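You operate a simulated robot arm through the tools that you are given. There is no shell and no other tool.

You run a simulated robot arm. Do the job below in one go: nothing can be reset, and whatever is moved stays where it is left.

Task
Move the remote's battery to the USED tin, fit the one from the NEW tin and shut all lids.

The check looks at the end state, three seconds after you hand in, the way a careful person would. Anything else that was tipped, shoved, dropped, spilled or broken makes it a failure. A push-on lid holds only when it is set on centred and level and pressed home; a screw cap is set on level and turned clockwise until tight.

Robot
A 6-joint arm with a two-finger gripper, fixed in place. Base frame: the origin is at the foot of the arm, x ahead of it, y to its left, z up. Lengths are in m, angles in degrees, forces in N, time in s.
It reaches about 1.298 m from its shoulder. Its first joint turns from -149.0 to 149.0 degrees. Payload 1.57 kg.
The tool frame sits at the grasp point between the pads (the TCP): z along the fingers, y along the line on which they close. The tips reach 0.021 m beyond it. Largest opening 0.07 m; the body of the gripper starts 0.05 m behind the TCP.
Orientation is that of the tool frame in the base frame, as a unit quaternion [x, y, z, w]. With the fingers straight down and closing along the base's y, the tool's x points along the base's -x, its y along +y and its z along -z.

Tools
- The arm moves only by the tool move_arm. Its argument "commands" is a list of rows, each an object of numbers (a shift or turn left out is 0, a gripper value left out holds the last): "x", "y", "z": the shift along the tool's x, y, z in units of 25 mm (1.0 is 25 mm); "ax", "ay", "az": the turn, a rotation vector about the tool's x, y, z in units of 8 degrees (1.0 is 8 degrees). In form: [{"x": .., "y": .., "z": .., "ax": .., "ay": .., "az": ..}, ...]. A call has 1 to 20 rows; each row shifts and turns the commanded pose from where the row before left it, along the tool's axes as they then stand. "fingers" is the finger opening in m, from 0 to 0.07, set as the call begins (left out, the last holds). A call with a number of a shift or a turn outside -1 to 1 is refused whole. Each row takes 0.2 s and may step no farther than 0.05 m and 8.6 degrees from the row before; otherwise, or with a gripper value out of range, the whole call is refused. Where a pose cannot be reached the arm comes as near as it can. A force on the tool above 40 N (or 10 N above the force at the start of the call, whichever is more), or a blocked arm, ends the call early, and 0.2 s more pass. Each finger halts on what it meets, pressing with about 29 N; the grip force reading is that of the motor and also rises with nothing between the fingers. The clock runs only during rows and for 0.2 s after the last one: add rows that do not move to give the fingers time. The reply holds the time, the measured pose of the TCP, the force on the tool along the base axes, the opening and the grip force, in the units named above and with some noise, with the torque about the TCP (base axes, N m) and any sound that the robot's microphone picked up.
- Cameras (640 x 400 px; columns grow to the right, rows downward): "scene" is fixed at [0.3999, 0.649, 1.1921]; the picture's right is [-0.85, -0.53, 0.00], its down [-0.48, 0.77, -0.41] and it looks along [0.22, -0.35, -0.91] (base axes); focal length 214 px, centre (320, 200). "wrist" rides on the gripper at [0.079, 0.004, -0.081] in the tool frame; the picture's right is [-0.05, 1.00, 0.00], its down [-0.67, -0.03, -0.74] and it looks along [-0.74, -0.04, 0.67] (tool axes); focal length 256 px, centre (320, 200).
- snapshot(camera): a new picture of that camera. No time passes.
- slide_trunk(by): slides the trunk up (or, below 0, down) by that many m; the arm rides with it, the base frame stays. It gives what a move gives, with no picture.
- pixel_to_xyz(camera, pixels): for up to 12 pixels [column, row] of the newest picture of that camera ("zoom" is the newest enlarged one), the place [x, y, z] in the base frame of the surface seen there, good to about 0.002 m. No time passes.
- zoom(camera, box): a new picture of the part [left, top, right, bottom] of that camera's present view, enlarged. No time passes.
- hand_in(): hands the job in; it is judged then, once.

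Unless the task says otherwise, let go and move clear before handing in.

The tools are called by a JSON object that holds its "method" and its "body". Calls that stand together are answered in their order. move_arm: Moves the arm, as the interface text tells. Its arguments: {"type":"object","properties":{"commands":{"type":"array","items":{"type":"object","properties":{"x":{"type":"number"},"y":{"type":"number"},"z":{"type":"number"},"ax":{"type":"number"},"ay":{"type":"number"},"az":{"type":"number"}}}},"fingers":{"type":"number"}},"required":["commands"]} The other tools are called the same way: slide_trunk (by) slides the trunk up or down; snapshot (camera) takes a picture; pixel_to_xyz (camera, pixels) gives the place of the surface under pixels of a picture; zoom (camera, box) takes an enlarged picture of a part of a camera's view; hand_in () hands the job in.

At the start:

```text
clock: 0.0
tcp_pos: [0.4633, 0.4956, 0.9238]
tool_rot: [0.001, 1.0, 0.001, 0.0]
force: [0.1, 0.8, 0.6]
ft_torque: [-0.01, -0.01, -0.03]
gripper_width: 0.0702
gripper_force: 0.0
trunk travel left (down, up): [-0.601, 0.369]
```

scene: 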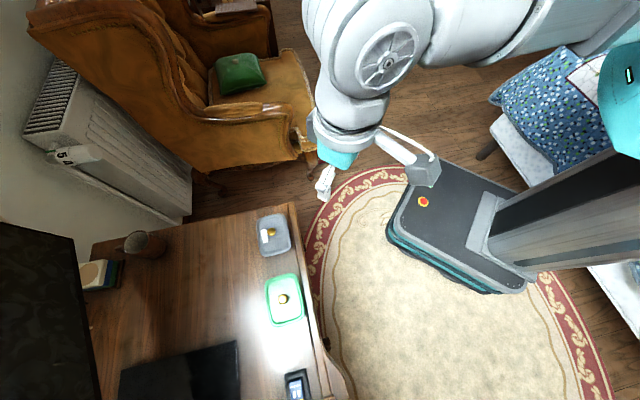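
wrist: 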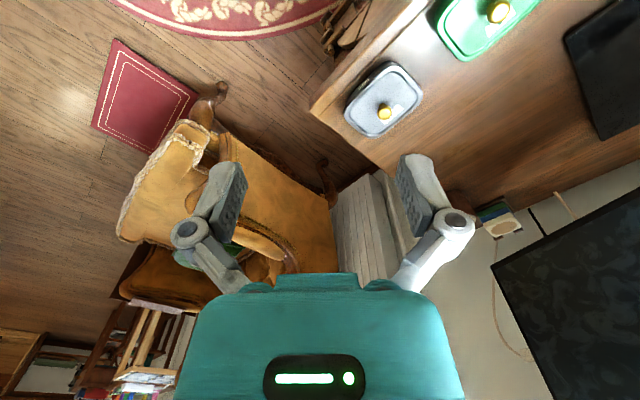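

The scene picture shows a grey tin near (273,235), a green tin near (284,300) and the remote near (297,387) on a desk. I'll zoom in to read labels and details.

{"method": "zoom", "body": {"camera": "scene", "box": [220, 200, 340, 275]}}

{"method": "zoom", "body": {"camera": "scene", "box": [230, 260, 340, 330]}}

{"method": "zoom", "body": {"camera": "scene", "box": [250, 340, 350, 400]}}

{"method": "pixel_to_xyz", "body": {"camera": "scene", "pixels": [[273, 235], [271, 231], [264, 236], [284, 300], [297, 387], [240, 250], [290, 215], [260, 217], [288, 250], [267, 280], [302, 318], [180, 270]]}}

```text
5.33 times, centred on (280, 238) of scene
```

zoom: 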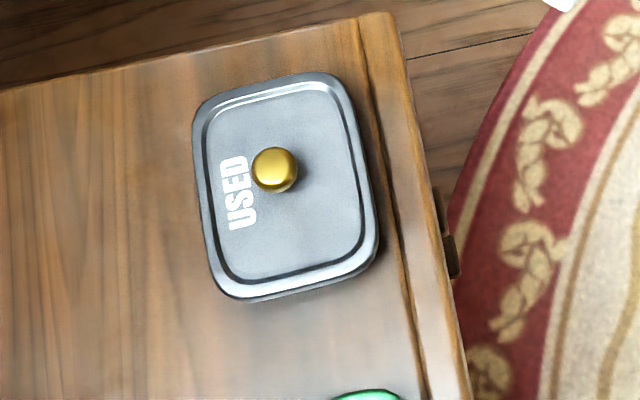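

```text
5.71 times, centred on (285, 295) of scene
```

zoom: 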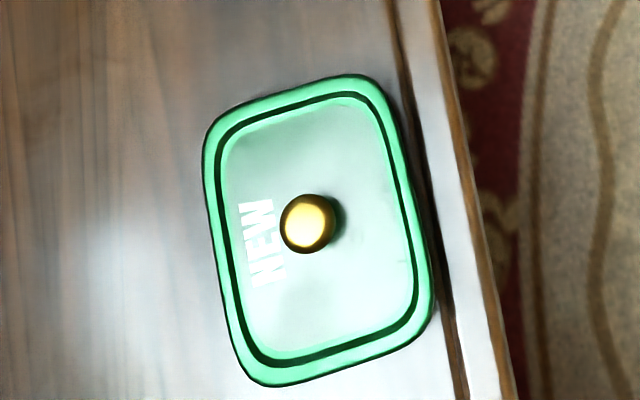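

```text
6.40 times, centred on (300, 370) of scene
```

zoom: 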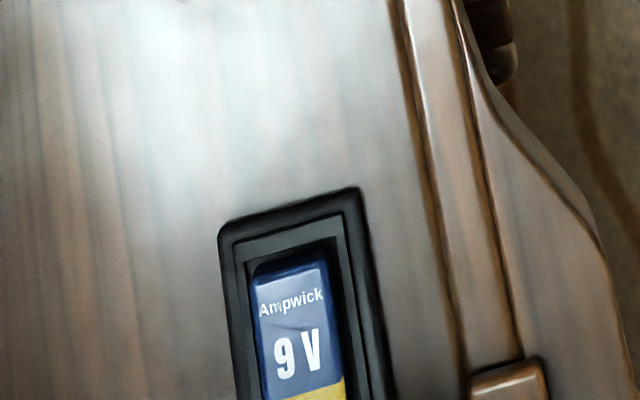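

```text
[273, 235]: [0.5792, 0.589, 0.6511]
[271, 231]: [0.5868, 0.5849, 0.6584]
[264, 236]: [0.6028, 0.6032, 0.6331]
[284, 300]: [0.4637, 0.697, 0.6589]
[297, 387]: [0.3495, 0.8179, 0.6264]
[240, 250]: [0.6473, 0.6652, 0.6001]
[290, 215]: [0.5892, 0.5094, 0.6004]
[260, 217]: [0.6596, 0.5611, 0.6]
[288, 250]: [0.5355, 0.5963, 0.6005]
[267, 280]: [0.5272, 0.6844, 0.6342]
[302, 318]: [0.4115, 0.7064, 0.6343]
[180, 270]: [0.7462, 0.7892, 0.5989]
```

The grey tin at (273,235) is labelled USED, the green one at (284,300) NEW, both with lids and gold knobs. The remote at (297,387) has an open compartment with a blue 9 V battery, so I'll bring the wrist camera over to see it.

{"method": "move_arm", "body": {"commands": [{"x": 0.947, "y": 0.69}, {"x": 0.947, "y": 0.69}, {"x": 0.947, "y": 0.69}, {"x": 0.947, "y": 0.69}, {"x": 0.947, "y": 0.69}, {"x": 0.947, "y": 0.69}, {"x": 0.947, "y": 0.69}, {"x": 0.947, "y": 0.69}, {"x": 0.947, "y": 0.69}, {"az": -1}, {"az": -1}, {"az": -1}, {"az": -1}, {"az": -1}, {"az": -1}, {"az": -1}]}}

{"method": "snapshot", "body": {"camera": "wrist"}}

{"method": "snapshot", "body": {"camera": "scene"}}

```text
clock: 3.4
tcp_pos: [0.2503, 0.6504, 0.9231]
tool_rot: [-0.471, 0.882, 0.0, 0.001]
force: [0.2, -0.5, -0.1]
ft_torque: [0.0, 0.05, 0.01]
gripper_width: 0.0698
gripper_force: 0.1
trunk travel left (down, up): [-0.601, 0.369]
```

```text
taken
```

wrist: 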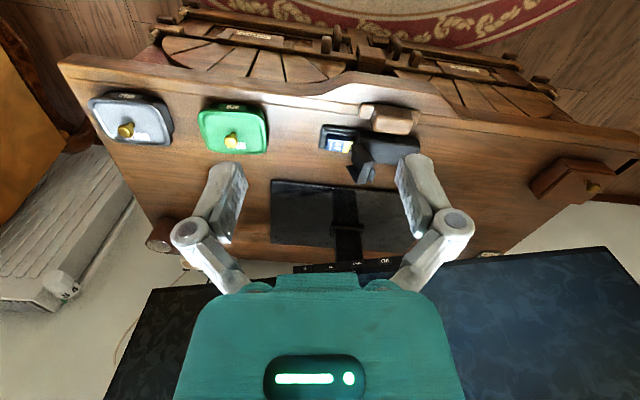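

```text
taken
```

scene: 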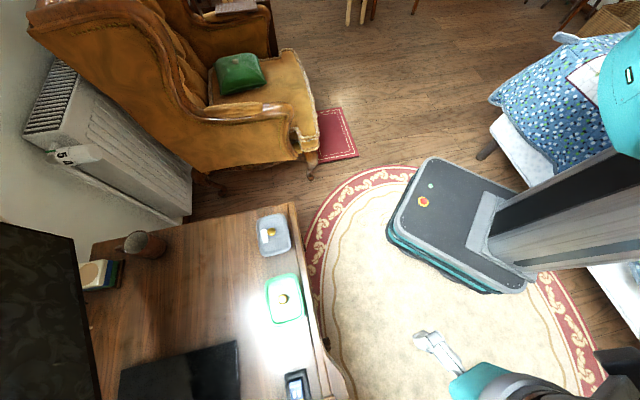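

The wrist view shows the remote near (342,138), with a wooden block at (390,118) and a dark object at (380,150) next to it. I'll enlarge that part.

{"method": "zoom", "body": {"camera": "wrist", "box": [300, 85, 440, 190]}}

{"method": "pixel_to_xyz", "body": {"camera": "wrist", "pixels": [[322, 126], [356, 130], [320, 148], [350, 153], [390, 150], [360, 170], [390, 115], [365, 118], [415, 120], [340, 144], [375, 140], [232, 140]]}}

```text
3.81 times, centred on (370, 138) of wrist
```

zoom: 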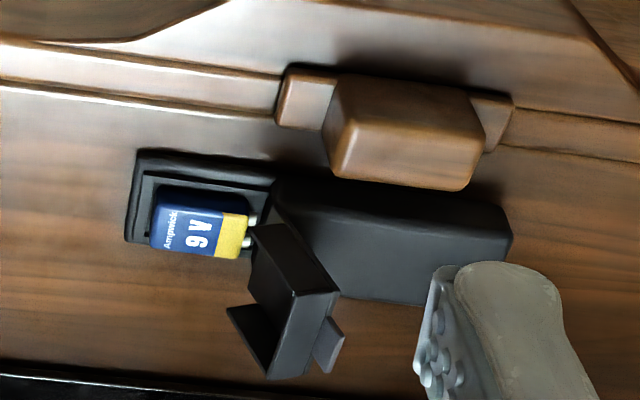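

```text
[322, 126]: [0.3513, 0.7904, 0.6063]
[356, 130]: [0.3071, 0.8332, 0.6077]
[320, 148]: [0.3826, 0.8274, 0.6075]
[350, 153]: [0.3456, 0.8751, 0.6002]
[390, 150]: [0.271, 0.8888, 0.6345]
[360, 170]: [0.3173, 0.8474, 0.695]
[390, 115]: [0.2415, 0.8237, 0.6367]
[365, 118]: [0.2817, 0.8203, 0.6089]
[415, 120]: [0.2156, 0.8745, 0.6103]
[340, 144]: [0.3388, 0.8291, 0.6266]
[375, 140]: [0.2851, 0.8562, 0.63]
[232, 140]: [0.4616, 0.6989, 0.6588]
```

There's a hinged black lid standing open on the remote (zoom ~ (290,300), top z≈0.695), with the blue battery lying in the bay. I'll bring the wrist camera closer and square to the remote for a better look.

{"method": "move_arm", "body": {"commands": [{"az": 0.56}, {"az": 0.56}, {"x": -0.7, "y": 0.42, "z": 0.82}, {"x": -0.7, "y": 0.42, "z": 0.82}, {"x": -0.7, "y": 0.42, "z": 0.82}, {"x": -0.7, "y": 0.42, "z": 0.82}, {"x": -0.7, "y": 0.42, "z": 0.82}, {"x": -0.7, "y": 0.42, "z": 0.82}]}}

{"method": "snapshot", "body": {"camera": "wrist"}}

{"method": "zoom", "body": {"camera": "wrist", "box": [220, 40, 500, 215]}}

```text
clock: 5.2
tcp_pos: [0.2744, 0.7704, 0.9234]
tool_rot: [-0.399, 0.917, 0.0, 0.001]
force: [-0.2, -0.5, -0.1]
ft_torque: [-0.02, 0.0, 0.03]
gripper_width: 0.07
gripper_force: 0.0
out of reach, approached as far as the arm can: row 3, 4, 5, 6, 7, 8
trunk travel left (down, up): [-0.601, 0.369]
```

```text
taken
```

wrist: 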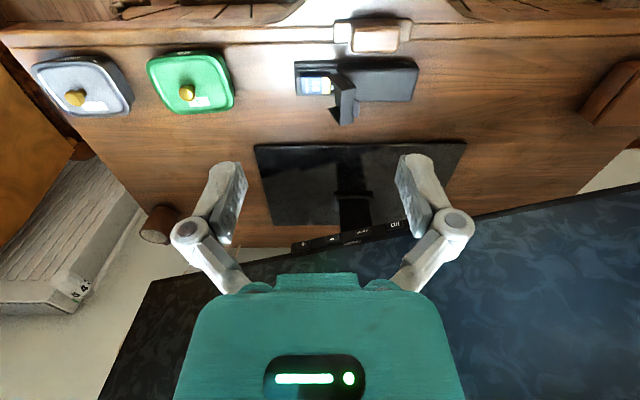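

```text
2.29 times, centred on (360, 128) of wrist
```

zoom: 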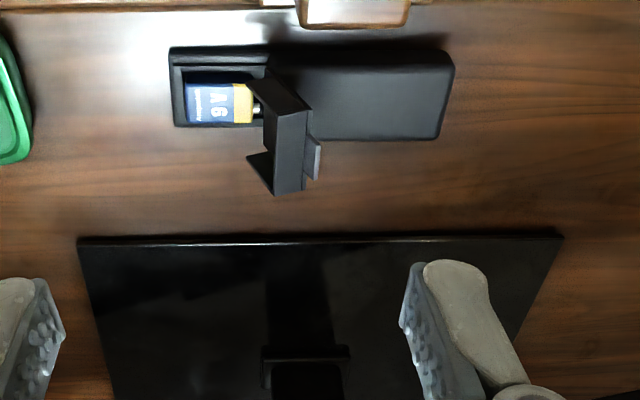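

The arm couldn't get lower (z stayed 0.923), so the trunk must come down. I'll lower it 0.12 m, which brings the TCP to about 0.80, still well above the lid (0.695).

{"method": "slide_trunk", "body": {"by": -0.12}}

{"method": "snapshot", "body": {"camera": "wrist"}}

{"method": "snapshot", "body": {"camera": "scene"}}

```text
clock: 6.7
tcp_pos: [0.275, 0.7696, 0.8031]
tool_rot: [-0.398, 0.917, 0.0, 0.001]
force: [0.1, -0.2, -0.4]
ft_torque: [0.02, 0.03, -0.03]
gripper_width: 0.0701
gripper_force: 0.1
trunk travel left (down, up): [-0.481, 0.489]
```

```text
taken
```

wrist: 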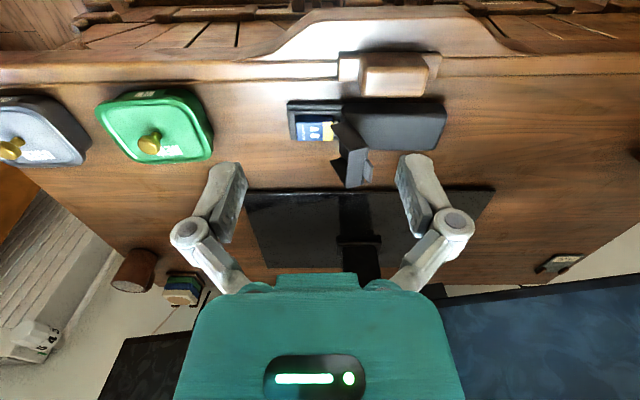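

```text
taken
```

scene: 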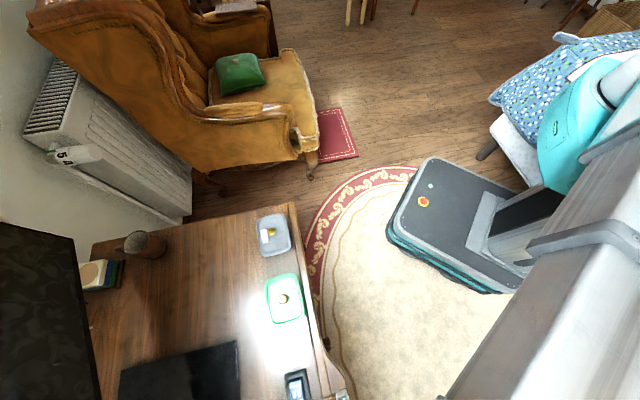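

Now at z=0.803, with the remote at about (365,125). I'll zoom and measure its parts.

{"method": "zoom", "body": {"camera": "wrist", "box": [270, 80, 460, 200]}}

{"method": "pixel_to_xyz", "body": {"camera": "wrist", "pixels": [[288, 102], [290, 142], [335, 104], [303, 128], [315, 138], [332, 130], [345, 104], [443, 104], [443, 148], [355, 160], [368, 165], [335, 155]]}}

```text
3.33 times, centred on (365, 140) of wrist
```

zoom: 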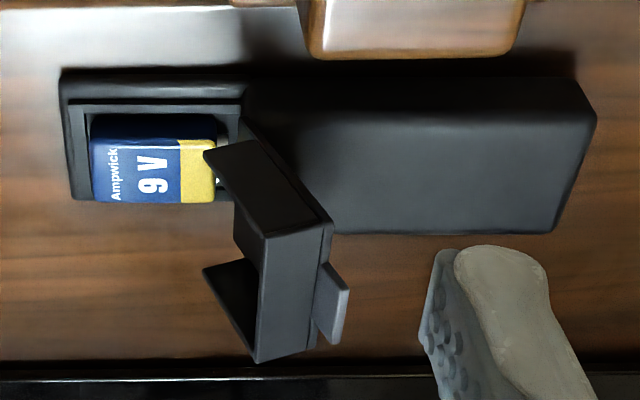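

```text
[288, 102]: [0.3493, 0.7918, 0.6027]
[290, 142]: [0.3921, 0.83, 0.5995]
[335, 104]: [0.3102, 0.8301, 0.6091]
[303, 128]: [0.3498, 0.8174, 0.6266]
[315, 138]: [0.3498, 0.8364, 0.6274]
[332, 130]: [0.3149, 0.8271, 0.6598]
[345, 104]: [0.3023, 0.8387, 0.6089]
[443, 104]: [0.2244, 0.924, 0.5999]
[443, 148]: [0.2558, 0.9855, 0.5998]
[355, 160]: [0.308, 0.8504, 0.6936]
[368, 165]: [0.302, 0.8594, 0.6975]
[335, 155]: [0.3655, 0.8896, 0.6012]
```

The lid is a hinged box-shaped cap standing open (top z≈0.697), and the battery top is at z≈0.627. I'll move forward for a more top-down view of the bay.

{"method": "move_arm", "body": {"commands": [{"x": -0.8}, {"x": -0.8}, {"x": -0.8}, {"x": -0.8}, {"z": -0.5}]}}

{"method": "snapshot", "body": {"camera": "wrist"}}

{"method": "zoom", "body": {"camera": "wrist", "box": [260, 0, 460, 125]}}

```text
clock: 7.9
tcp_pos: [0.331, 0.8272, 0.8039]
tool_rot: [-0.399, 0.917, 0.0, 0.0]
force: [0.6, 0.1, 0.0]
ft_torque: [0.0, 0.0, -0.02]
gripper_width: 0.0699
gripper_force: 0.1
out of reach, approached as far as the arm can: row 5
trunk travel left (down, up): [-0.481, 0.489]
```

```text
taken
```

wrist: 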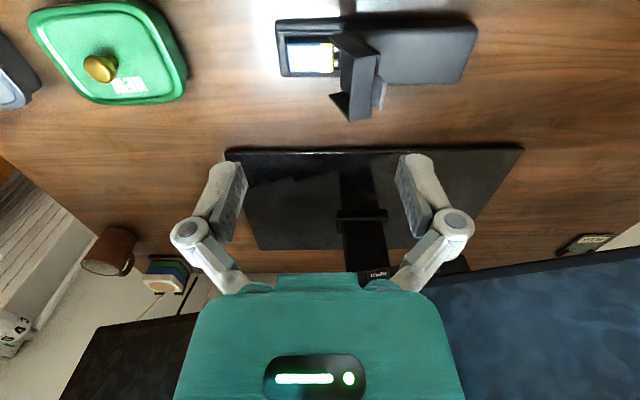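

```text
3.20 times, centred on (360, 62) of wrist
```

zoom: 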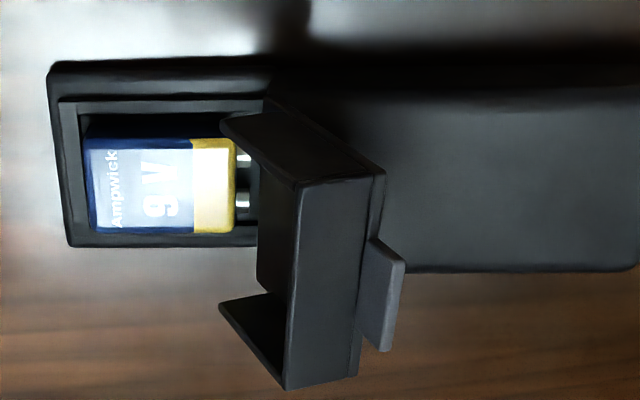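

The zoom shows the battery's two terminals on its right end facing the hinge, sitting in a walled bay. The arm reports vertical shifts out of reach, so I'll test whether tool-z moves work at all with small steps.

{"method": "move_arm", "body": {"commands": [{"z": 0.5}]}}

{"method": "move_arm", "body": {"commands": [{"z": 0.5}, {"z": 0.0}]}}

```text
clock: 8.3
tcp_pos: [0.3306, 0.8281, 0.8024]
tool_rot: [-0.399, 0.917, 0.001, 0.0]
force: [-0.3, 0.6, -1.6]
ft_torque: [-0.02, -0.01, -0.03]
gripper_width: 0.07
gripper_force: 0.0
out of reach, approached as far as the arm can: row 1
trunk travel left (down, up): [-0.481, 0.489]
```

```text
clock: 8.9
tcp_pos: [0.33, 0.8279, 0.8043]
tool_rot: [-0.398, 0.917, 0.001, 0.001]
force: [0.2, 1.2, -0.4]
ft_torque: [0.02, 0.0, 0.03]
gripper_width: 0.0702
gripper_force: 0.0
out of reach, approached as far as the arm can: row 1
trunk travel left (down, up): [-0.481, 0.489]
```

Tool-z shifts do nothing, so height changes come only from the trunk and level moves from the arm. I'll slide sideways over the NEW tin (knob near (102,68)) to measure it.

{"method": "move_arm", "body": {"commands": [{"y": -0.93}, {"y": -0.93}, {"y": -0.93}, {"y": -0.93}, {"y": -0.93}, {"y": -0.93}, {"y": -0.93}, {"y": -0.93}]}}

{"method": "snapshot", "body": {"camera": "wrist"}}

{"method": "zoom", "body": {"camera": "wrist", "box": [220, 0, 420, 125]}}

```text
clock: 10.7
tcp_pos: [0.4673, 0.7012, 0.8034]
tool_rot: [-0.399, 0.917, 0.001, 0.001]
force: [0.2, -0.3, -0.3]
ft_torque: [0.01, 0.03, 0.0]
gripper_width: 0.0701
gripper_force: 0.0
trunk travel left (down, up): [-0.481, 0.489]
```

```text
taken
```

wrist: 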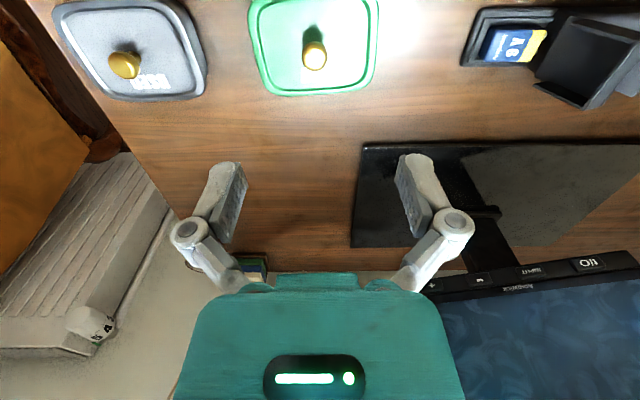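

```text
3.20 times, centred on (320, 62) of wrist
```

zoom: 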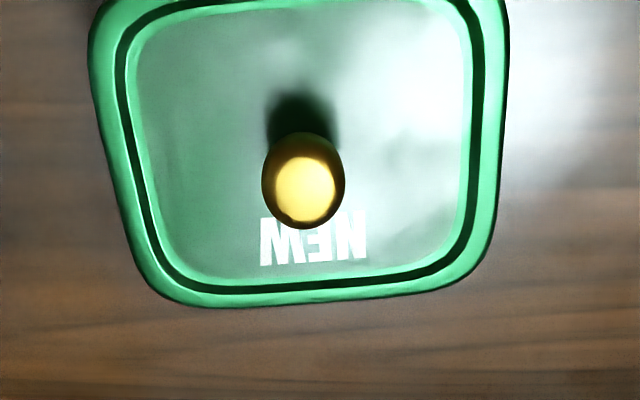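

The NEW lid and its knob are at (313,56) in the wrist view. I'll measure the knob edges, lid corners and the USED knob at (125,65).

{"method": "pixel_to_xyz", "body": {"camera": "wrist", "pixels": [[315, 58], [304, 57], [326, 57], [313, 68], [313, 46], [125, 66], [114, 66], [137, 66], [125, 76], [272, 92], [362, 87], [250, 5]]}}

{"method": "pixel_to_xyz", "body": {"camera": "zoom", "pixels": [[307, 187], [270, 187], [338, 187], [303, 222], [130, 20], [480, 20], [160, 280], [490, 230], [95, 50], [505, 50], [200, 300], [430, 287]]}}

{"method": "zoom", "body": {"camera": "wrist", "box": [40, 0, 220, 112]}}

```text
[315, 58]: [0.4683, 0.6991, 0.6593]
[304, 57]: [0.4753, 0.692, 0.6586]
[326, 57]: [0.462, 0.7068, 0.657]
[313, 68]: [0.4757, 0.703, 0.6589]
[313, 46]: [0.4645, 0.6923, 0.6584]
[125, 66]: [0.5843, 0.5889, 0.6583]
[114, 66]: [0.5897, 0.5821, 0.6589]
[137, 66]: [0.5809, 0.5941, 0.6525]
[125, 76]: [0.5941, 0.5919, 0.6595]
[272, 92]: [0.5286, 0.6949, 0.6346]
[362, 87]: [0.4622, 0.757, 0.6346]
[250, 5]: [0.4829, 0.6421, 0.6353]
```

```text
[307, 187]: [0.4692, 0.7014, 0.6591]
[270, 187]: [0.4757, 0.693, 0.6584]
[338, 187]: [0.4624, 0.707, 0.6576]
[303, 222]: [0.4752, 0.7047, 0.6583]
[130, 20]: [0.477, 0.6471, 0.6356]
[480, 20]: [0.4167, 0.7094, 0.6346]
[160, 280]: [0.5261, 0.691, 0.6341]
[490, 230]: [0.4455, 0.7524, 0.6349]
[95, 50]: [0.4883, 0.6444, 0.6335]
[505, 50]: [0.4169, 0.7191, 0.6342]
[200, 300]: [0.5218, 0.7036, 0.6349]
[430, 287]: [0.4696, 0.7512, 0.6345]
```

```text
3.56 times, centred on (130, 56) of wrist
```

zoom: 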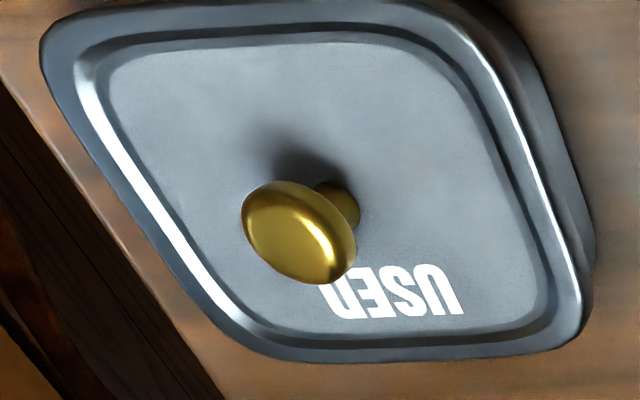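

NEW knob centre is about (0.469, 0.6995), head top 0.659, lid top 0.634. I'll check the free desk space ahead of the tins, where I want to park the lids.

{"method": "pixel_to_xyz", "body": {"camera": "wrist", "pixels": [[364, 146], [352, 243], [300, 120], [300, 180], [280, 250], [200, 130], [170, 170], [265, 255], [440, 142], [330, 140], [110, 120], [150, 180]]}}

{"method": "zoom", "body": {"camera": "scene", "box": [80, 200, 340, 400]}}

```text
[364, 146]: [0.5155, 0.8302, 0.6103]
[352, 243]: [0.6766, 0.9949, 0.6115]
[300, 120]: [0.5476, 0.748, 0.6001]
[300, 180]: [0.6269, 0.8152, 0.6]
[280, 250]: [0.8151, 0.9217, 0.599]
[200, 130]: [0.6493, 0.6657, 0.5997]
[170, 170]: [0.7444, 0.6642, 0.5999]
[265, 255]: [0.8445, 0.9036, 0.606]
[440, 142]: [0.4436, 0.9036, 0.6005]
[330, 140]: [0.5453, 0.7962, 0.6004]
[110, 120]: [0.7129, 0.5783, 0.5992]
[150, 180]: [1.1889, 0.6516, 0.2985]
```

```text
2.00 times, centred on (210, 300) of scene
```

zoom: 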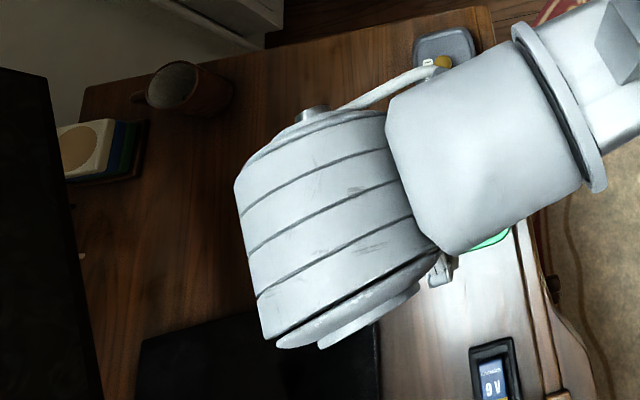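

The desk ahead is clear (the black pad begins at (0.5155,0.830), off to the side). I'll centre over the NEW knob and lower the trunk most of the way with fingers open.

{"method": "move_arm", "body": {"commands": [{"y": -0.1}, {}], "fingers": 0.06}}

{"method": "slide_trunk", "body": {"by": -0.11}}

{"method": "snapshot", "body": {"camera": "wrist"}}

```text
clock: 11.3
tcp_pos: [0.4679, 0.7005, 0.804]
tool_rot: [-0.399, 0.917, 0.001, 0.001]
force: [-0.5, -0.2, -0.1]
ft_torque: [0.0, 0.0, 0.0]
gripper_width: 0.0601
gripper_force: 0.1
trunk travel left (down, up): [-0.481, 0.489]
```

```text
clock: 12.7
tcp_pos: [0.4693, 0.6991, 0.6933]
tool_rot: [-0.398, 0.917, 0.0, 0.002]
force: [0.4, -0.2, 0.1]
ft_torque: [-0.03, 0.01, 0.01]
gripper_width: 0.06
gripper_force: 0.0
trunk travel left (down, up): [-0.371, 0.599]
```

```text
taken
```

wrist: 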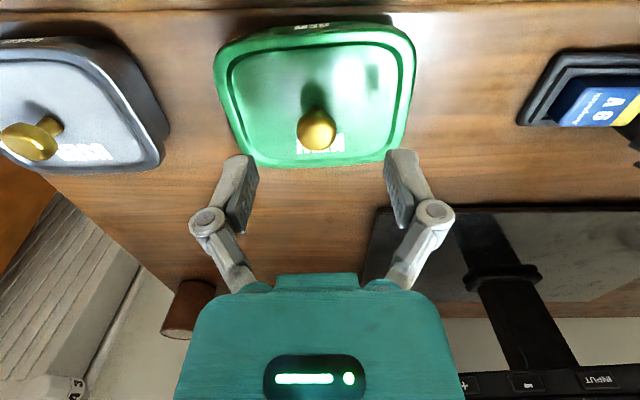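

The knob sits at (316,130), between the fingers laterally. I'll refine its position from this closer view.

{"method": "zoom", "body": {"camera": "wrist", "box": [240, 70, 400, 170]}}

{"method": "pixel_to_xyz", "body": {"camera": "zoom", "pixels": [[305, 245], [235, 245], [380, 245], [305, 305], [290, 160], [310, 200], [308, 285]]}}

```text
4.00 times, centred on (320, 120) of wrist
```

zoom: 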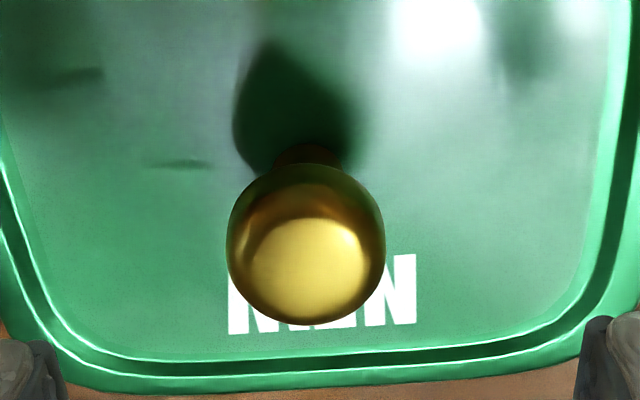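

```text
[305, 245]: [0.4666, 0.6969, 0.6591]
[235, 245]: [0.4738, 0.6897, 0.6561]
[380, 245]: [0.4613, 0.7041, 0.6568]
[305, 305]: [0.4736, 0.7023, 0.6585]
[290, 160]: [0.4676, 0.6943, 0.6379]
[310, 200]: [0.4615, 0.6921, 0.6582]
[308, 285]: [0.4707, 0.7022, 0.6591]
```

Knob centre reads (0.4675, 0.697) against the TCP (0.469, 0.699), so I'll shift back 2.5 mm and lower 0.034 to TCP ≈ 0.659, with tips just above the lid (0.634).

{"method": "move_arm", "body": {"commands": [{"x": 0.1}, {}], "fingers": 0.06}}

{"method": "slide_trunk", "body": {"by": -0.034}}

{"method": "snapshot", "body": {"camera": "wrist"}}

```text
clock: 13.3
tcp_pos: [0.4663, 0.6986, 0.6937]
tool_rot: [-0.399, 0.917, 0.001, 0.001]
force: [-0.3, 0.1, 0.9]
ft_torque: [-0.02, -0.03, 0.0]
gripper_width: 0.0601
gripper_force: 0.0
trunk travel left (down, up): [-0.371, 0.599]
```

```text
clock: 14.1
tcp_pos: [0.4661, 0.6976, 0.6598]
tool_rot: [-0.398, 0.917, 0.001, 0.0]
force: [-0.5, -0.5, 0.5]
ft_torque: [0.03, 0.0, 0.0]
gripper_width: 0.0601
gripper_force: 0.1
trunk travel left (down, up): [-0.337, 0.633]
```

```text
taken
```

wrist: 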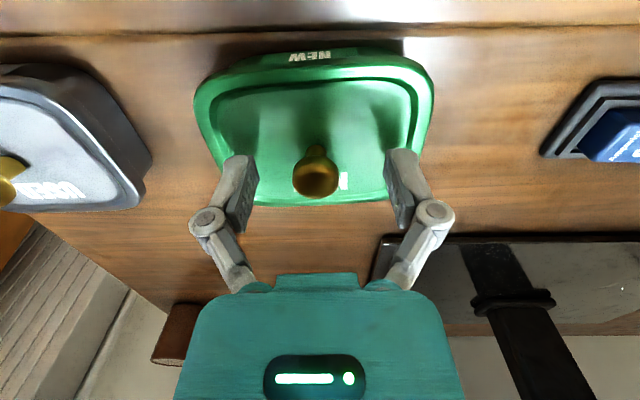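

The knob at (317,178) is between the pads. Closing on it.

{"method": "move_arm", "body": {"commands": [{}, {}, {}, {}, {}], "fingers": 0.0}}

```text
clock: 15.3
tcp_pos: [0.4658, 0.6965, 0.6595]
tool_rot: [-0.399, 0.917, 0.0, 0.001]
force: [-0.5, -0.1, -0.8]
ft_torque: [0.0, -0.02, 0.0]
gripper_width: 0.0196
gripper_force: 29.0
trunk travel left (down, up): [-0.337, 0.633]
heard: snap
```

The fingers hold the knob at 0.0196 m with 29 N, and a snap was heard. I'll lift gently 0.03 and look.

{"method": "slide_trunk", "body": {"by": 0.03}}

{"method": "snapshot", "body": {"camera": "wrist"}}

```text
clock: 16.1
tcp_pos: [0.466, 0.6988, 0.69]
tool_rot: [-0.398, 0.917, 0.001, 0.001]
force: [-0.2, -1.0, -0.1]
ft_torque: [0.01, 0.03, -0.02]
gripper_width: 0.0191
gripper_force: 29.2
trunk travel left (down, up): [-0.367, 0.603]
```

```text
taken
```

wrist: 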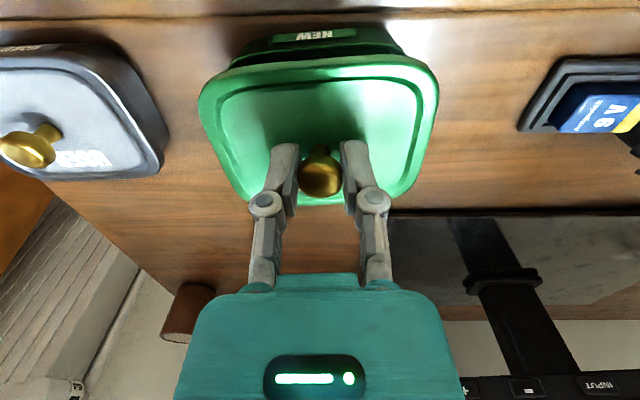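

The lid came off cleanly and hangs level from the knob. I'll raise it more and look at the tin's contents.

{"method": "slide_trunk", "body": {"by": 0.06}}

{"method": "move_arm", "body": {"commands": [{"x": -0.8, "y": -0.13}, {"x": -0.8, "y": -0.13}, {"x": -0.8, "y": -0.13}, {"x": -0.8, "y": -0.13}, {"x": -0.8, "y": -0.13}, {"x": -0.8, "y": -0.13}]}}

{"method": "snapshot", "body": {"camera": "wrist"}}

{"method": "zoom", "body": {"camera": "scene", "box": [160, 220, 340, 340]}}

```text
clock: 17.1
tcp_pos: [0.4653, 0.6974, 0.7494]
tool_rot: [-0.399, 0.917, 0.0, 0.001]
force: [0.7, -0.3, -0.2]
ft_torque: [0.0, -0.03, -0.05]
gripper_width: 0.0192
gripper_force: 29.1
trunk travel left (down, up): [-0.427, 0.543]
```

```text
clock: 18.4
tcp_pos: [0.5619, 0.7719, 0.7503]
tool_rot: [-0.399, 0.917, -0.001, 0.001]
force: [0.1, -0.1, -1.0]
ft_torque: [-0.01, 0.01, 0.01]
gripper_width: 0.0191
gripper_force: 29.0
trunk travel left (down, up): [-0.427, 0.543]
```

```text
taken
```

wrist: 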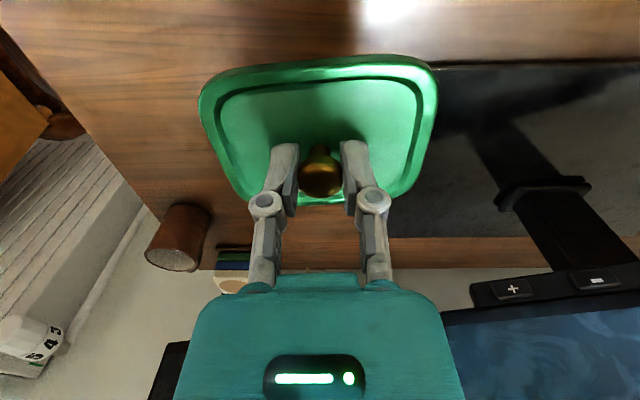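

```text
3.33 times, centred on (250, 280) of scene
```

zoom: 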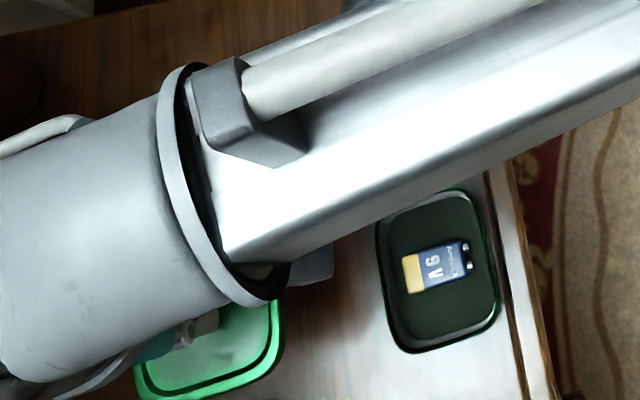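

The NEW tin is open with a battery lying flat inside (scene zoom (435,268)), terminals facing right. I'll set its lid down here on the clear desk, lowering in stages and watching force.

{"method": "slide_trunk", "body": {"by": -0.1}}

{"method": "slide_trunk", "body": {"by": -0.008}}

{"method": "snapshot", "body": {"camera": "wrist"}}

```text
clock: 19.8
tcp_pos: [0.5626, 0.7719, 0.6493]
tool_rot: [-0.399, 0.917, -0.001, 0.0]
force: [0.4, 0.5, -1.0]
ft_torque: [-0.03, -0.04, 0.01]
gripper_width: 0.0192
gripper_force: 28.6
trunk travel left (down, up): [-0.327, 0.643]
```

```text
clock: 20.4
tcp_pos: [0.5621, 0.7711, 0.6413]
tool_rot: [-0.399, 0.917, 0.0, 0.001]
force: [0.1, 0.5, -1.0]
ft_torque: [-0.01, -0.01, -0.01]
gripper_width: 0.0192
gripper_force: 28.7
trunk travel left (down, up): [-0.319, 0.651]
```

```text
taken
```

wrist: 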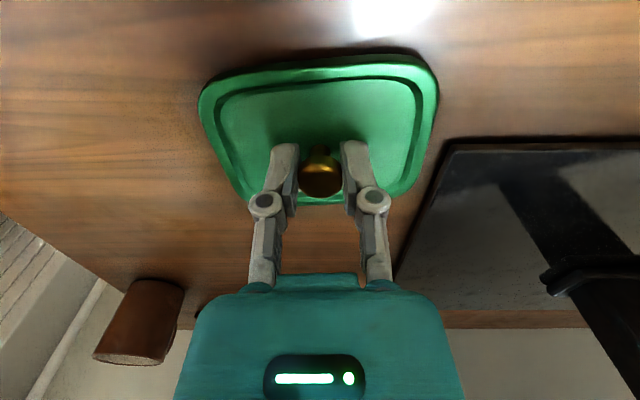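

No contact force yet at TCP 0.641; continuing down in small steps.

{"method": "slide_trunk", "body": {"by": -0.004}}

{"method": "slide_trunk", "body": {"by": -0.003}}

{"method": "pixel_to_xyz", "body": {"camera": "wrist", "pixels": [[320, 64], [320, 90], [225, 85], [415, 80], [320, 45], [450, 110]]}}

```text
clock: 20.9
tcp_pos: [0.5628, 0.772, 0.6368]
tool_rot: [-0.399, 0.917, 0.0, 0.001]
force: [0.3, 0.5, -0.1]
ft_torque: [-0.02, -0.04, -0.01]
gripper_width: 0.0192
gripper_force: 28.9
trunk travel left (down, up): [-0.315, 0.655]
```

```text
clock: 21.4
tcp_pos: [0.563, 0.7713, 0.6347]
tool_rot: [-0.398, 0.917, 0.0, 0.001]
force: [0.6, 1.1, -0.3]
ft_torque: [0.02, -0.05, -0.01]
gripper_width: 0.0192
gripper_force: 29.1
trunk travel left (down, up): [-0.312, 0.658]
```

```text
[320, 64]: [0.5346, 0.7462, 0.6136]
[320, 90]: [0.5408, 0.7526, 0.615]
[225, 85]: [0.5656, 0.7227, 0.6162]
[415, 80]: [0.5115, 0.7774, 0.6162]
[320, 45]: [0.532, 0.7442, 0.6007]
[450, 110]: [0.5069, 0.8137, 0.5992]
```

Lid top should now be near 0.609. I'll look closely at the gap below the lid's edge.

{"method": "zoom", "body": {"camera": "wrist", "box": [190, 30, 450, 130]}}

{"method": "slide_trunk", "body": {"by": -0.002}}

```text
2.46 times, centred on (320, 80) of wrist
```

zoom: 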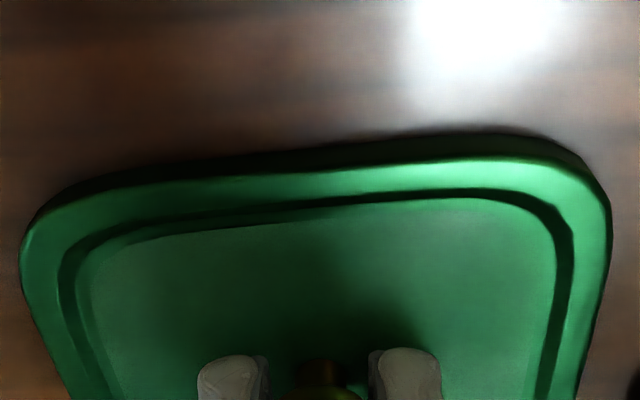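

```text
clock: 21.9
tcp_pos: [0.5631, 0.771, 0.6341]
tool_rot: [-0.399, 0.917, 0.0, 0.003]
force: [3.7, 4.9, 18.7]
ft_torque: [0.07, -0.03, -0.05]
gripper_width: 0.0193
gripper_force: 28.8
trunk travel left (down, up): [-0.31, 0.66]
```

Contact: 18.7 N upward at TCP 0.634, so the lid rests on the desk. I'll relieve 1 mm, open the fingers and rise.

{"method": "slide_trunk", "body": {"by": 0.0015}}

{"method": "move_arm", "body": {"commands": [{}, {}, {}, {}], "fingers": 0.06}}

{"method": "slide_trunk", "body": {"by": 0.12}}

{"method": "snapshot", "body": {"camera": "wrist"}}

```text
clock: 22.4
tcp_pos: [0.5629, 0.7707, 0.635]
tool_rot: [-0.4, 0.917, 0.0, 0.0]
force: [1.3, 0.8, 3.4]
ft_torque: [0.16, -0.12, -0.03]
gripper_width: 0.0192
gripper_force: 28.7
trunk travel left (down, up): [-0.312, 0.658]
```

```text
clock: 23.4
tcp_pos: [0.5627, 0.7729, 0.633]
tool_rot: [-0.398, 0.917, 0.001, 0.0]
force: [-0.4, -0.2, -0.9]
ft_torque: [0.01, 0.02, -0.01]
gripper_width: 0.0601
gripper_force: 0.1
trunk travel left (down, up): [-0.312, 0.658]
```

```text
clock: 24.9
tcp_pos: [0.5624, 0.7714, 0.7545]
tool_rot: [-0.399, 0.917, 0.001, 0.001]
force: [-0.9, -0.2, 0.0]
ft_torque: [0.02, 0.02, 0.02]
gripper_width: 0.0597
gripper_force: 0.1
trunk travel left (down, up): [-0.432, 0.538]
```

```text
taken
```

wrist: 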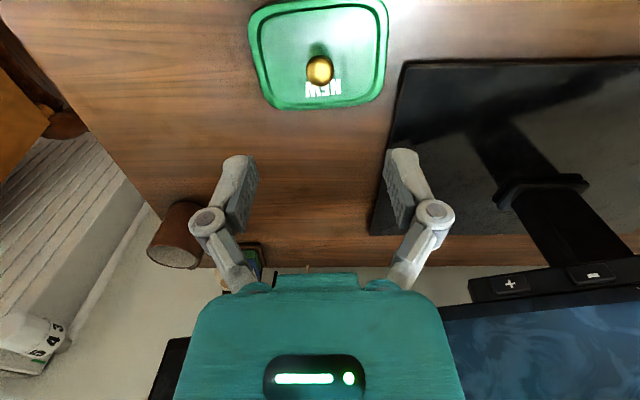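

The NEW lid sits flat on the desk. Next I'll move over the USED knob and measure it.

{"method": "move_arm", "body": {"commands": [{"x": 0.8, "y": -0.936}, {"x": 0.8, "y": -0.936}, {"x": 0.8, "y": -0.936}, {"x": 0.8, "y": -0.936}, {"x": 0.8, "y": -0.936}, {"x": 0.8, "y": -0.936}]}}

{"method": "slide_trunk", "body": {"by": -0.055}}

{"method": "snapshot", "body": {"camera": "wrist"}}

{"method": "zoom", "body": {"camera": "wrist", "box": [240, 70, 400, 170]}}

```text
clock: 26.3
tcp_pos: [0.5846, 0.5886, 0.7545]
tool_rot: [-0.399, 0.917, 0.0, 0.001]
force: [-0.5, -0.1, 0.0]
ft_torque: [0.03, -0.06, 0.0]
gripper_width: 0.0599
gripper_force: 0.0
trunk travel left (down, up): [-0.432, 0.538]
```

```text
clock: 27.3
tcp_pos: [0.5842, 0.5887, 0.6991]
tool_rot: [-0.399, 0.917, 0.0, 0.001]
force: [-0.6, 1.5, 0.2]
ft_torque: [0.03, 0.0, -0.02]
gripper_width: 0.0601
gripper_force: 0.1
trunk travel left (down, up): [-0.377, 0.593]
```

```text
taken
```

wrist: 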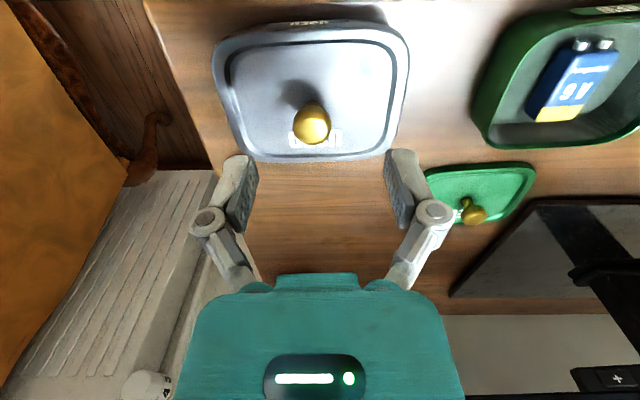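

```text
4.00 times, centred on (320, 120) of wrist
```

zoom: 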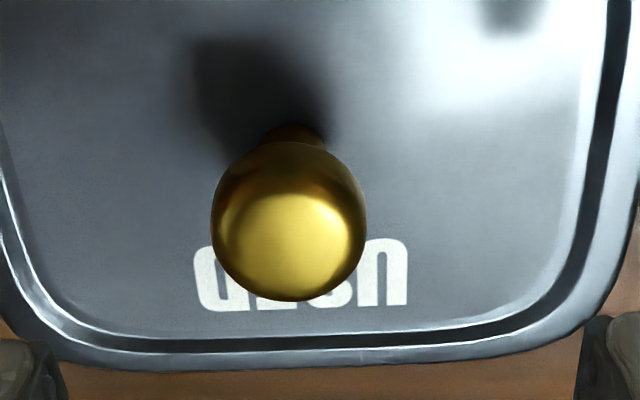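

The USED knob is at (311,125) and the NEW tin's battery is visible at (572,80) with its terminals on the blue end. I'll refine the knob centre.

{"method": "pixel_to_xyz", "body": {"camera": "zoom", "pixels": [[220, 225], [358, 225], [288, 285], [290, 175], [290, 230], [100, 150], [500, 150]]}}

{"method": "zoom", "body": {"camera": "wrist", "box": [460, 0, 640, 160]}}

```text
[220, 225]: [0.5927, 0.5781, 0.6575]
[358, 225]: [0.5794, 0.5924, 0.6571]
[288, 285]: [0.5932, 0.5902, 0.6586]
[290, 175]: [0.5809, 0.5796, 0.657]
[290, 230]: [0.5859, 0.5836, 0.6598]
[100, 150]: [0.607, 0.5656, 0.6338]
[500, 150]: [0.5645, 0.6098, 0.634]
```

```text
2.50 times, centred on (550, 80) of wrist
```

zoom: 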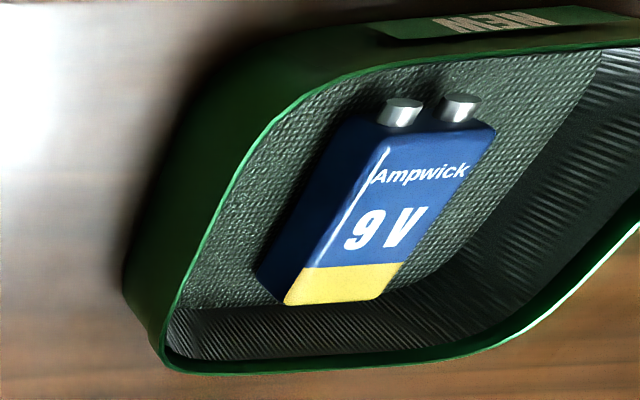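

USED knob centre ≈ (0.5862, 0.585); TCP is ~4 mm off laterally. I'll correct, lower to TCP ≈ 0.659 and grip.

{"method": "move_arm", "body": {"commands": [{"x": 0.07, "y": -0.16}, {}]}}

{"method": "slide_trunk", "body": {"by": -0.0395}}

{"method": "move_arm", "body": {"commands": [{}, {}, {}, {}, {}], "fingers": 0.0}}

{"method": "snapshot", "body": {"camera": "wrist"}}

```text
clock: 27.9
tcp_pos: [0.5872, 0.5851, 0.6987]
tool_rot: [-0.399, 0.917, 0.001, 0.001]
force: [-1.0, -0.7, 0.0]
ft_torque: [-0.02, 0.0, 0.02]
gripper_width: 0.0599
gripper_force: 0.1
trunk travel left (down, up): [-0.377, 0.593]
```

```text
clock: 28.7
tcp_pos: [0.5858, 0.5843, 0.6594]
tool_rot: [-0.399, 0.917, 0.0, 0.001]
force: [0.4, -0.2, 0.5]
ft_torque: [0.0, 0.01, 0.01]
gripper_width: 0.06
gripper_force: 0.0
trunk travel left (down, up): [-0.337, 0.633]
```

```text
clock: 29.9
tcp_pos: [0.586, 0.5854, 0.6594]
tool_rot: [-0.398, 0.917, 0.0, 0.001]
force: [0.1, 1.2, 0.5]
ft_torque: [-0.04, -0.01, -0.06]
gripper_width: 0.0193
gripper_force: 28.8
trunk travel left (down, up): [-0.337, 0.633]
heard: snap
```

```text
taken
```

wrist: 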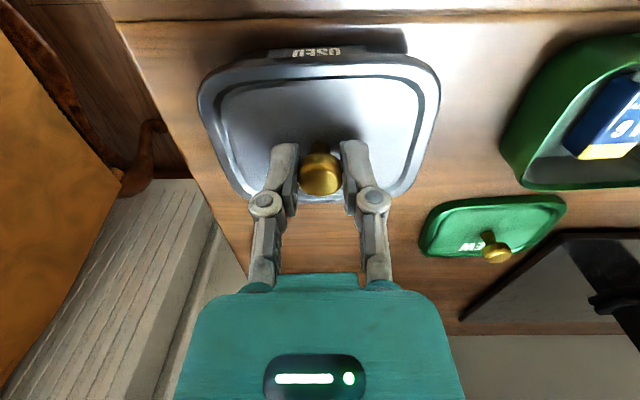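

The USED knob is gripped (0.0193). Lifting the lid and parking it 0.12 m ahead on clear desk.

{"method": "slide_trunk", "body": {"by": 0.09}}

{"method": "move_arm", "body": {"commands": [{"x": -0.8}, {"x": -0.8}, {"x": -0.8}, {"x": -0.8}, {"x": -0.8}, {"x": -0.8}]}}

{"method": "snapshot", "body": {"camera": "wrist"}}

{"method": "zoom", "body": {"camera": "scene", "box": [160, 200, 340, 340]}}

```text
clock: 31.2
tcp_pos: [0.5863, 0.5839, 0.7488]
tool_rot: [-0.399, 0.917, 0.001, 0.002]
force: [0.3, 0.5, 0.3]
ft_torque: [0.0, 0.01, -0.02]
gripper_width: 0.0191
gripper_force: 28.8
trunk travel left (down, up): [-0.427, 0.543]
```

```text
clock: 32.6
tcp_pos: [0.6688, 0.6741, 0.7495]
tool_rot: [-0.399, 0.917, 0.0, 0.001]
force: [-0.6, 0.0, -0.1]
ft_torque: [0.02, -0.02, 0.01]
gripper_width: 0.019
gripper_force: 29.1
trunk travel left (down, up): [-0.427, 0.543]
```

```text
taken
```

wrist: 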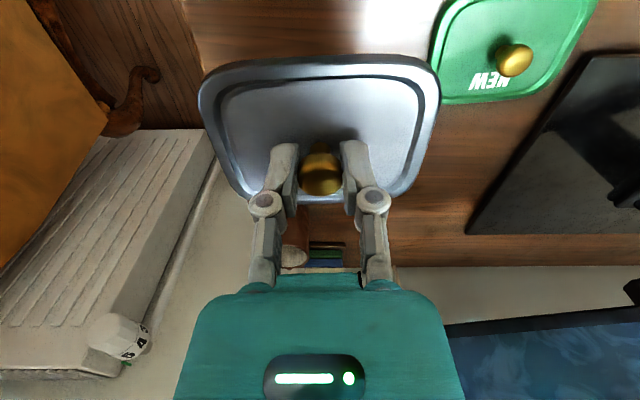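

```text
2.86 times, centred on (250, 270) of scene
```

zoom: 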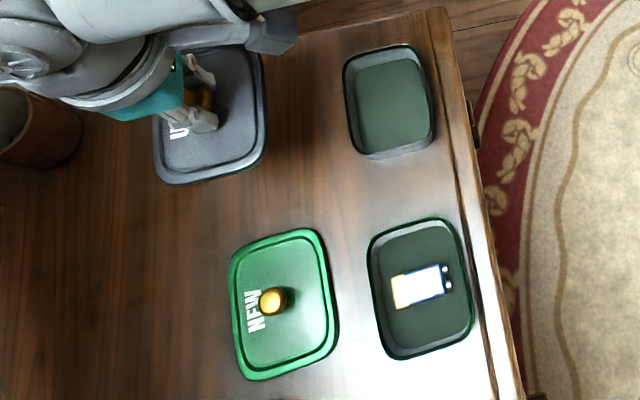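

The USED tin is empty and open. I'll check the mug's distance before lowering the lid here.

{"method": "pixel_to_xyz", "body": {"camera": "zoom", "pixels": [[50, 165], [78, 130], [75, 160], [130, 200], [160, 250], [200, 260], [390, 110], [385, 275], [415, 285], [447, 270]]}}

```text
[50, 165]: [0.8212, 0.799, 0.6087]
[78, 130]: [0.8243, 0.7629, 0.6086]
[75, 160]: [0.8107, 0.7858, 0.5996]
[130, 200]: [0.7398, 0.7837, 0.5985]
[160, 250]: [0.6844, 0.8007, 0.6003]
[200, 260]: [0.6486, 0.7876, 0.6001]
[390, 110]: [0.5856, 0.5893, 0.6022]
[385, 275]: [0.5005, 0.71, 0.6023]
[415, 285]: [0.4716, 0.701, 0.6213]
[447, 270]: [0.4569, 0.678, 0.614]
```

The mug is over 0.15 m away. Lowering the USED lid to the desk in stages.

{"method": "slide_trunk", "body": {"by": -0.112}}

{"method": "slide_trunk", "body": {"by": -0.003}}

```text
clock: 34.0
tcp_pos: [0.6674, 0.6748, 0.6385]
tool_rot: [-0.399, 0.917, 0.0, 0.0]
force: [-0.8, -0.6, -0.8]
ft_torque: [0.0, 0.0, 0.02]
gripper_width: 0.019
gripper_force: 29.1
trunk travel left (down, up): [-0.315, 0.655]
```

```text
clock: 34.5
tcp_pos: [0.6688, 0.6742, 0.6356]
tool_rot: [-0.399, 0.917, 0.001, 0.001]
force: [-0.5, 0.6, -1.0]
ft_torque: [0.01, 0.0, 0.02]
gripper_width: 0.019
gripper_force: 28.4
trunk travel left (down, up): [-0.312, 0.658]
```

{"method": "slide_trunk", "body": {"by": -0.0015}}

```text
clock: 35.0
tcp_pos: [0.6687, 0.6748, 0.6335]
tool_rot: [-0.399, 0.917, 0.001, 0.001]
force: [2.4, 3.2, 13.8]
ft_torque: [0.03, -0.02, -0.01]
gripper_width: 0.0192
gripper_force: 29.3
trunk travel left (down, up): [-0.311, 0.659]
```

Contact at 13.8 N, so the USED lid is on the desk. I'll relieve slightly, release and rise.

{"method": "slide_trunk", "body": {"by": 0.001}}

{"method": "move_arm", "body": {"commands": [{}, {}, {}, {}], "fingers": 0.06}}

{"method": "slide_trunk", "body": {"by": 0.165}}

{"method": "snapshot", "body": {"camera": "wrist"}}

```text
clock: 35.5
tcp_pos: [0.6672, 0.6738, 0.6341]
tool_rot: [-0.399, 0.917, 0.0, 0.001]
force: [1.3, 1.2, 3.8]
ft_torque: [0.07, -0.07, 0.02]
gripper_width: 0.0192
gripper_force: 29.3
trunk travel left (down, up): [-0.312, 0.658]
```

```text
clock: 36.5
tcp_pos: [0.6678, 0.6736, 0.6346]
tool_rot: [-0.399, 0.917, 0.0, 0.001]
force: [0.5, 0.3, -0.3]
ft_torque: [0.02, 0.03, 0.02]
gripper_width: 0.0601
gripper_force: 0.1
trunk travel left (down, up): [-0.312, 0.658]
```

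```text
clock: 38.4
tcp_pos: [0.6696, 0.6745, 0.7991]
tool_rot: [-0.398, 0.917, 0.0, 0.001]
force: [-0.1, -0.2, 0.6]
ft_torque: [0.02, -0.01, 0.03]
gripper_width: 0.0602
gripper_force: 0.1
trunk travel left (down, up): [-0.477, 0.493]
```

```text
taken
```

wrist: 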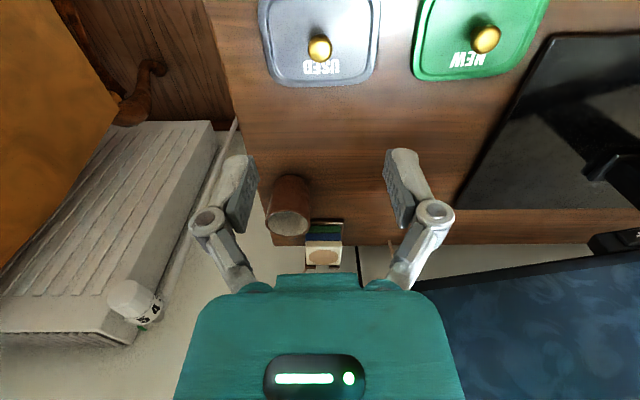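

Both lids are parked. Now I'll turn the gripper 90° so its fingers straddle the remote's width and the camera looks along the remote from the tin side.

{"method": "move_arm", "body": {"commands": [{"az": -1}, {"az": -1}, {"az": -1}, {"az": -1}, {"az": -1}, {"az": -1}, {"az": -1}, {"az": -1}, {"az": -1}, {"az": -1}, {"az": -1}, {"az": -0.25}]}}

```text
clock: 41.0
tcp_pos: [0.668, 0.6734, 0.7999]
tool_rot: [0.931, -0.365, 0.0, -0.001]
force: [0.6, -0.9, -0.1]
ft_torque: [0.01, 0.0, 0.01]
gripper_width: 0.06
gripper_force: 0.1
trunk travel left (down, up): [-0.477, 0.493]
```

Yaw is now 137.2°. Moving to a viewpoint behind the remote's bay end.

{"method": "move_arm", "body": {"commands": [{"x": -0.978, "y": 0.377}, {"x": -0.978, "y": 0.377}, {"x": -0.978, "y": 0.377}, {"x": -0.978, "y": 0.377}, {"x": -0.978, "y": 0.377}, {"x": -0.978, "y": 0.377}, {"x": -0.978, "y": 0.377}, {"x": -0.978, "y": 0.377}, {"x": -0.978, "y": 0.377}, {"x": -0.978, "y": 0.377}, {"x": -0.978, "y": 0.377}]}}

{"method": "snapshot", "body": {"camera": "wrist"}}

{"method": "zoom", "body": {"camera": "wrist", "box": [240, 30, 400, 130]}}

```text
clock: 43.4
tcp_pos: [0.4004, 0.7815, 0.7987]
tool_rot: [0.93, -0.367, 0.0, -0.001]
force: [-0.3, 0.8, 0.2]
ft_torque: [0.0, -0.01, 0.0]
gripper_width: 0.0601
gripper_force: 0.1
trunk travel left (down, up): [-0.477, 0.493]
```

```text
taken
```

wrist: 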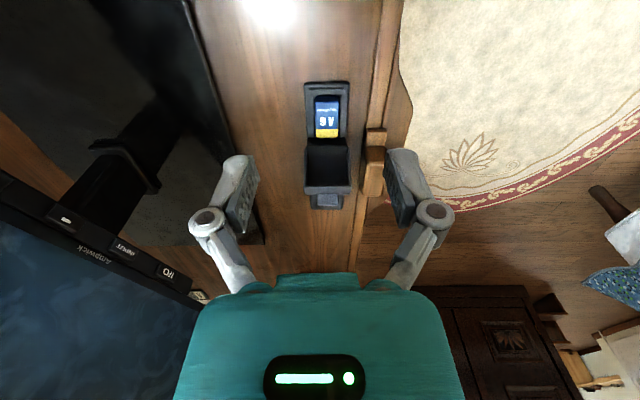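

```text
4.00 times, centred on (320, 80) of wrist
```

zoom: 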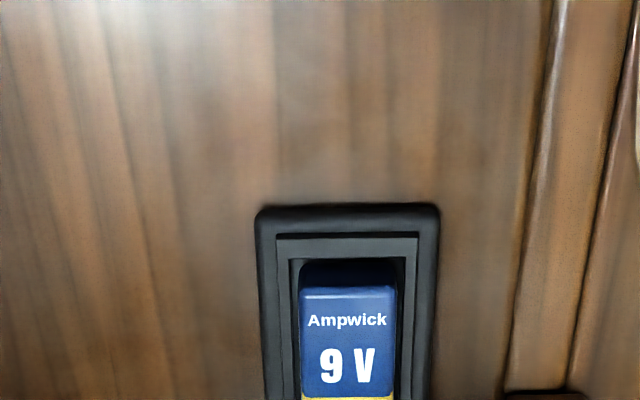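

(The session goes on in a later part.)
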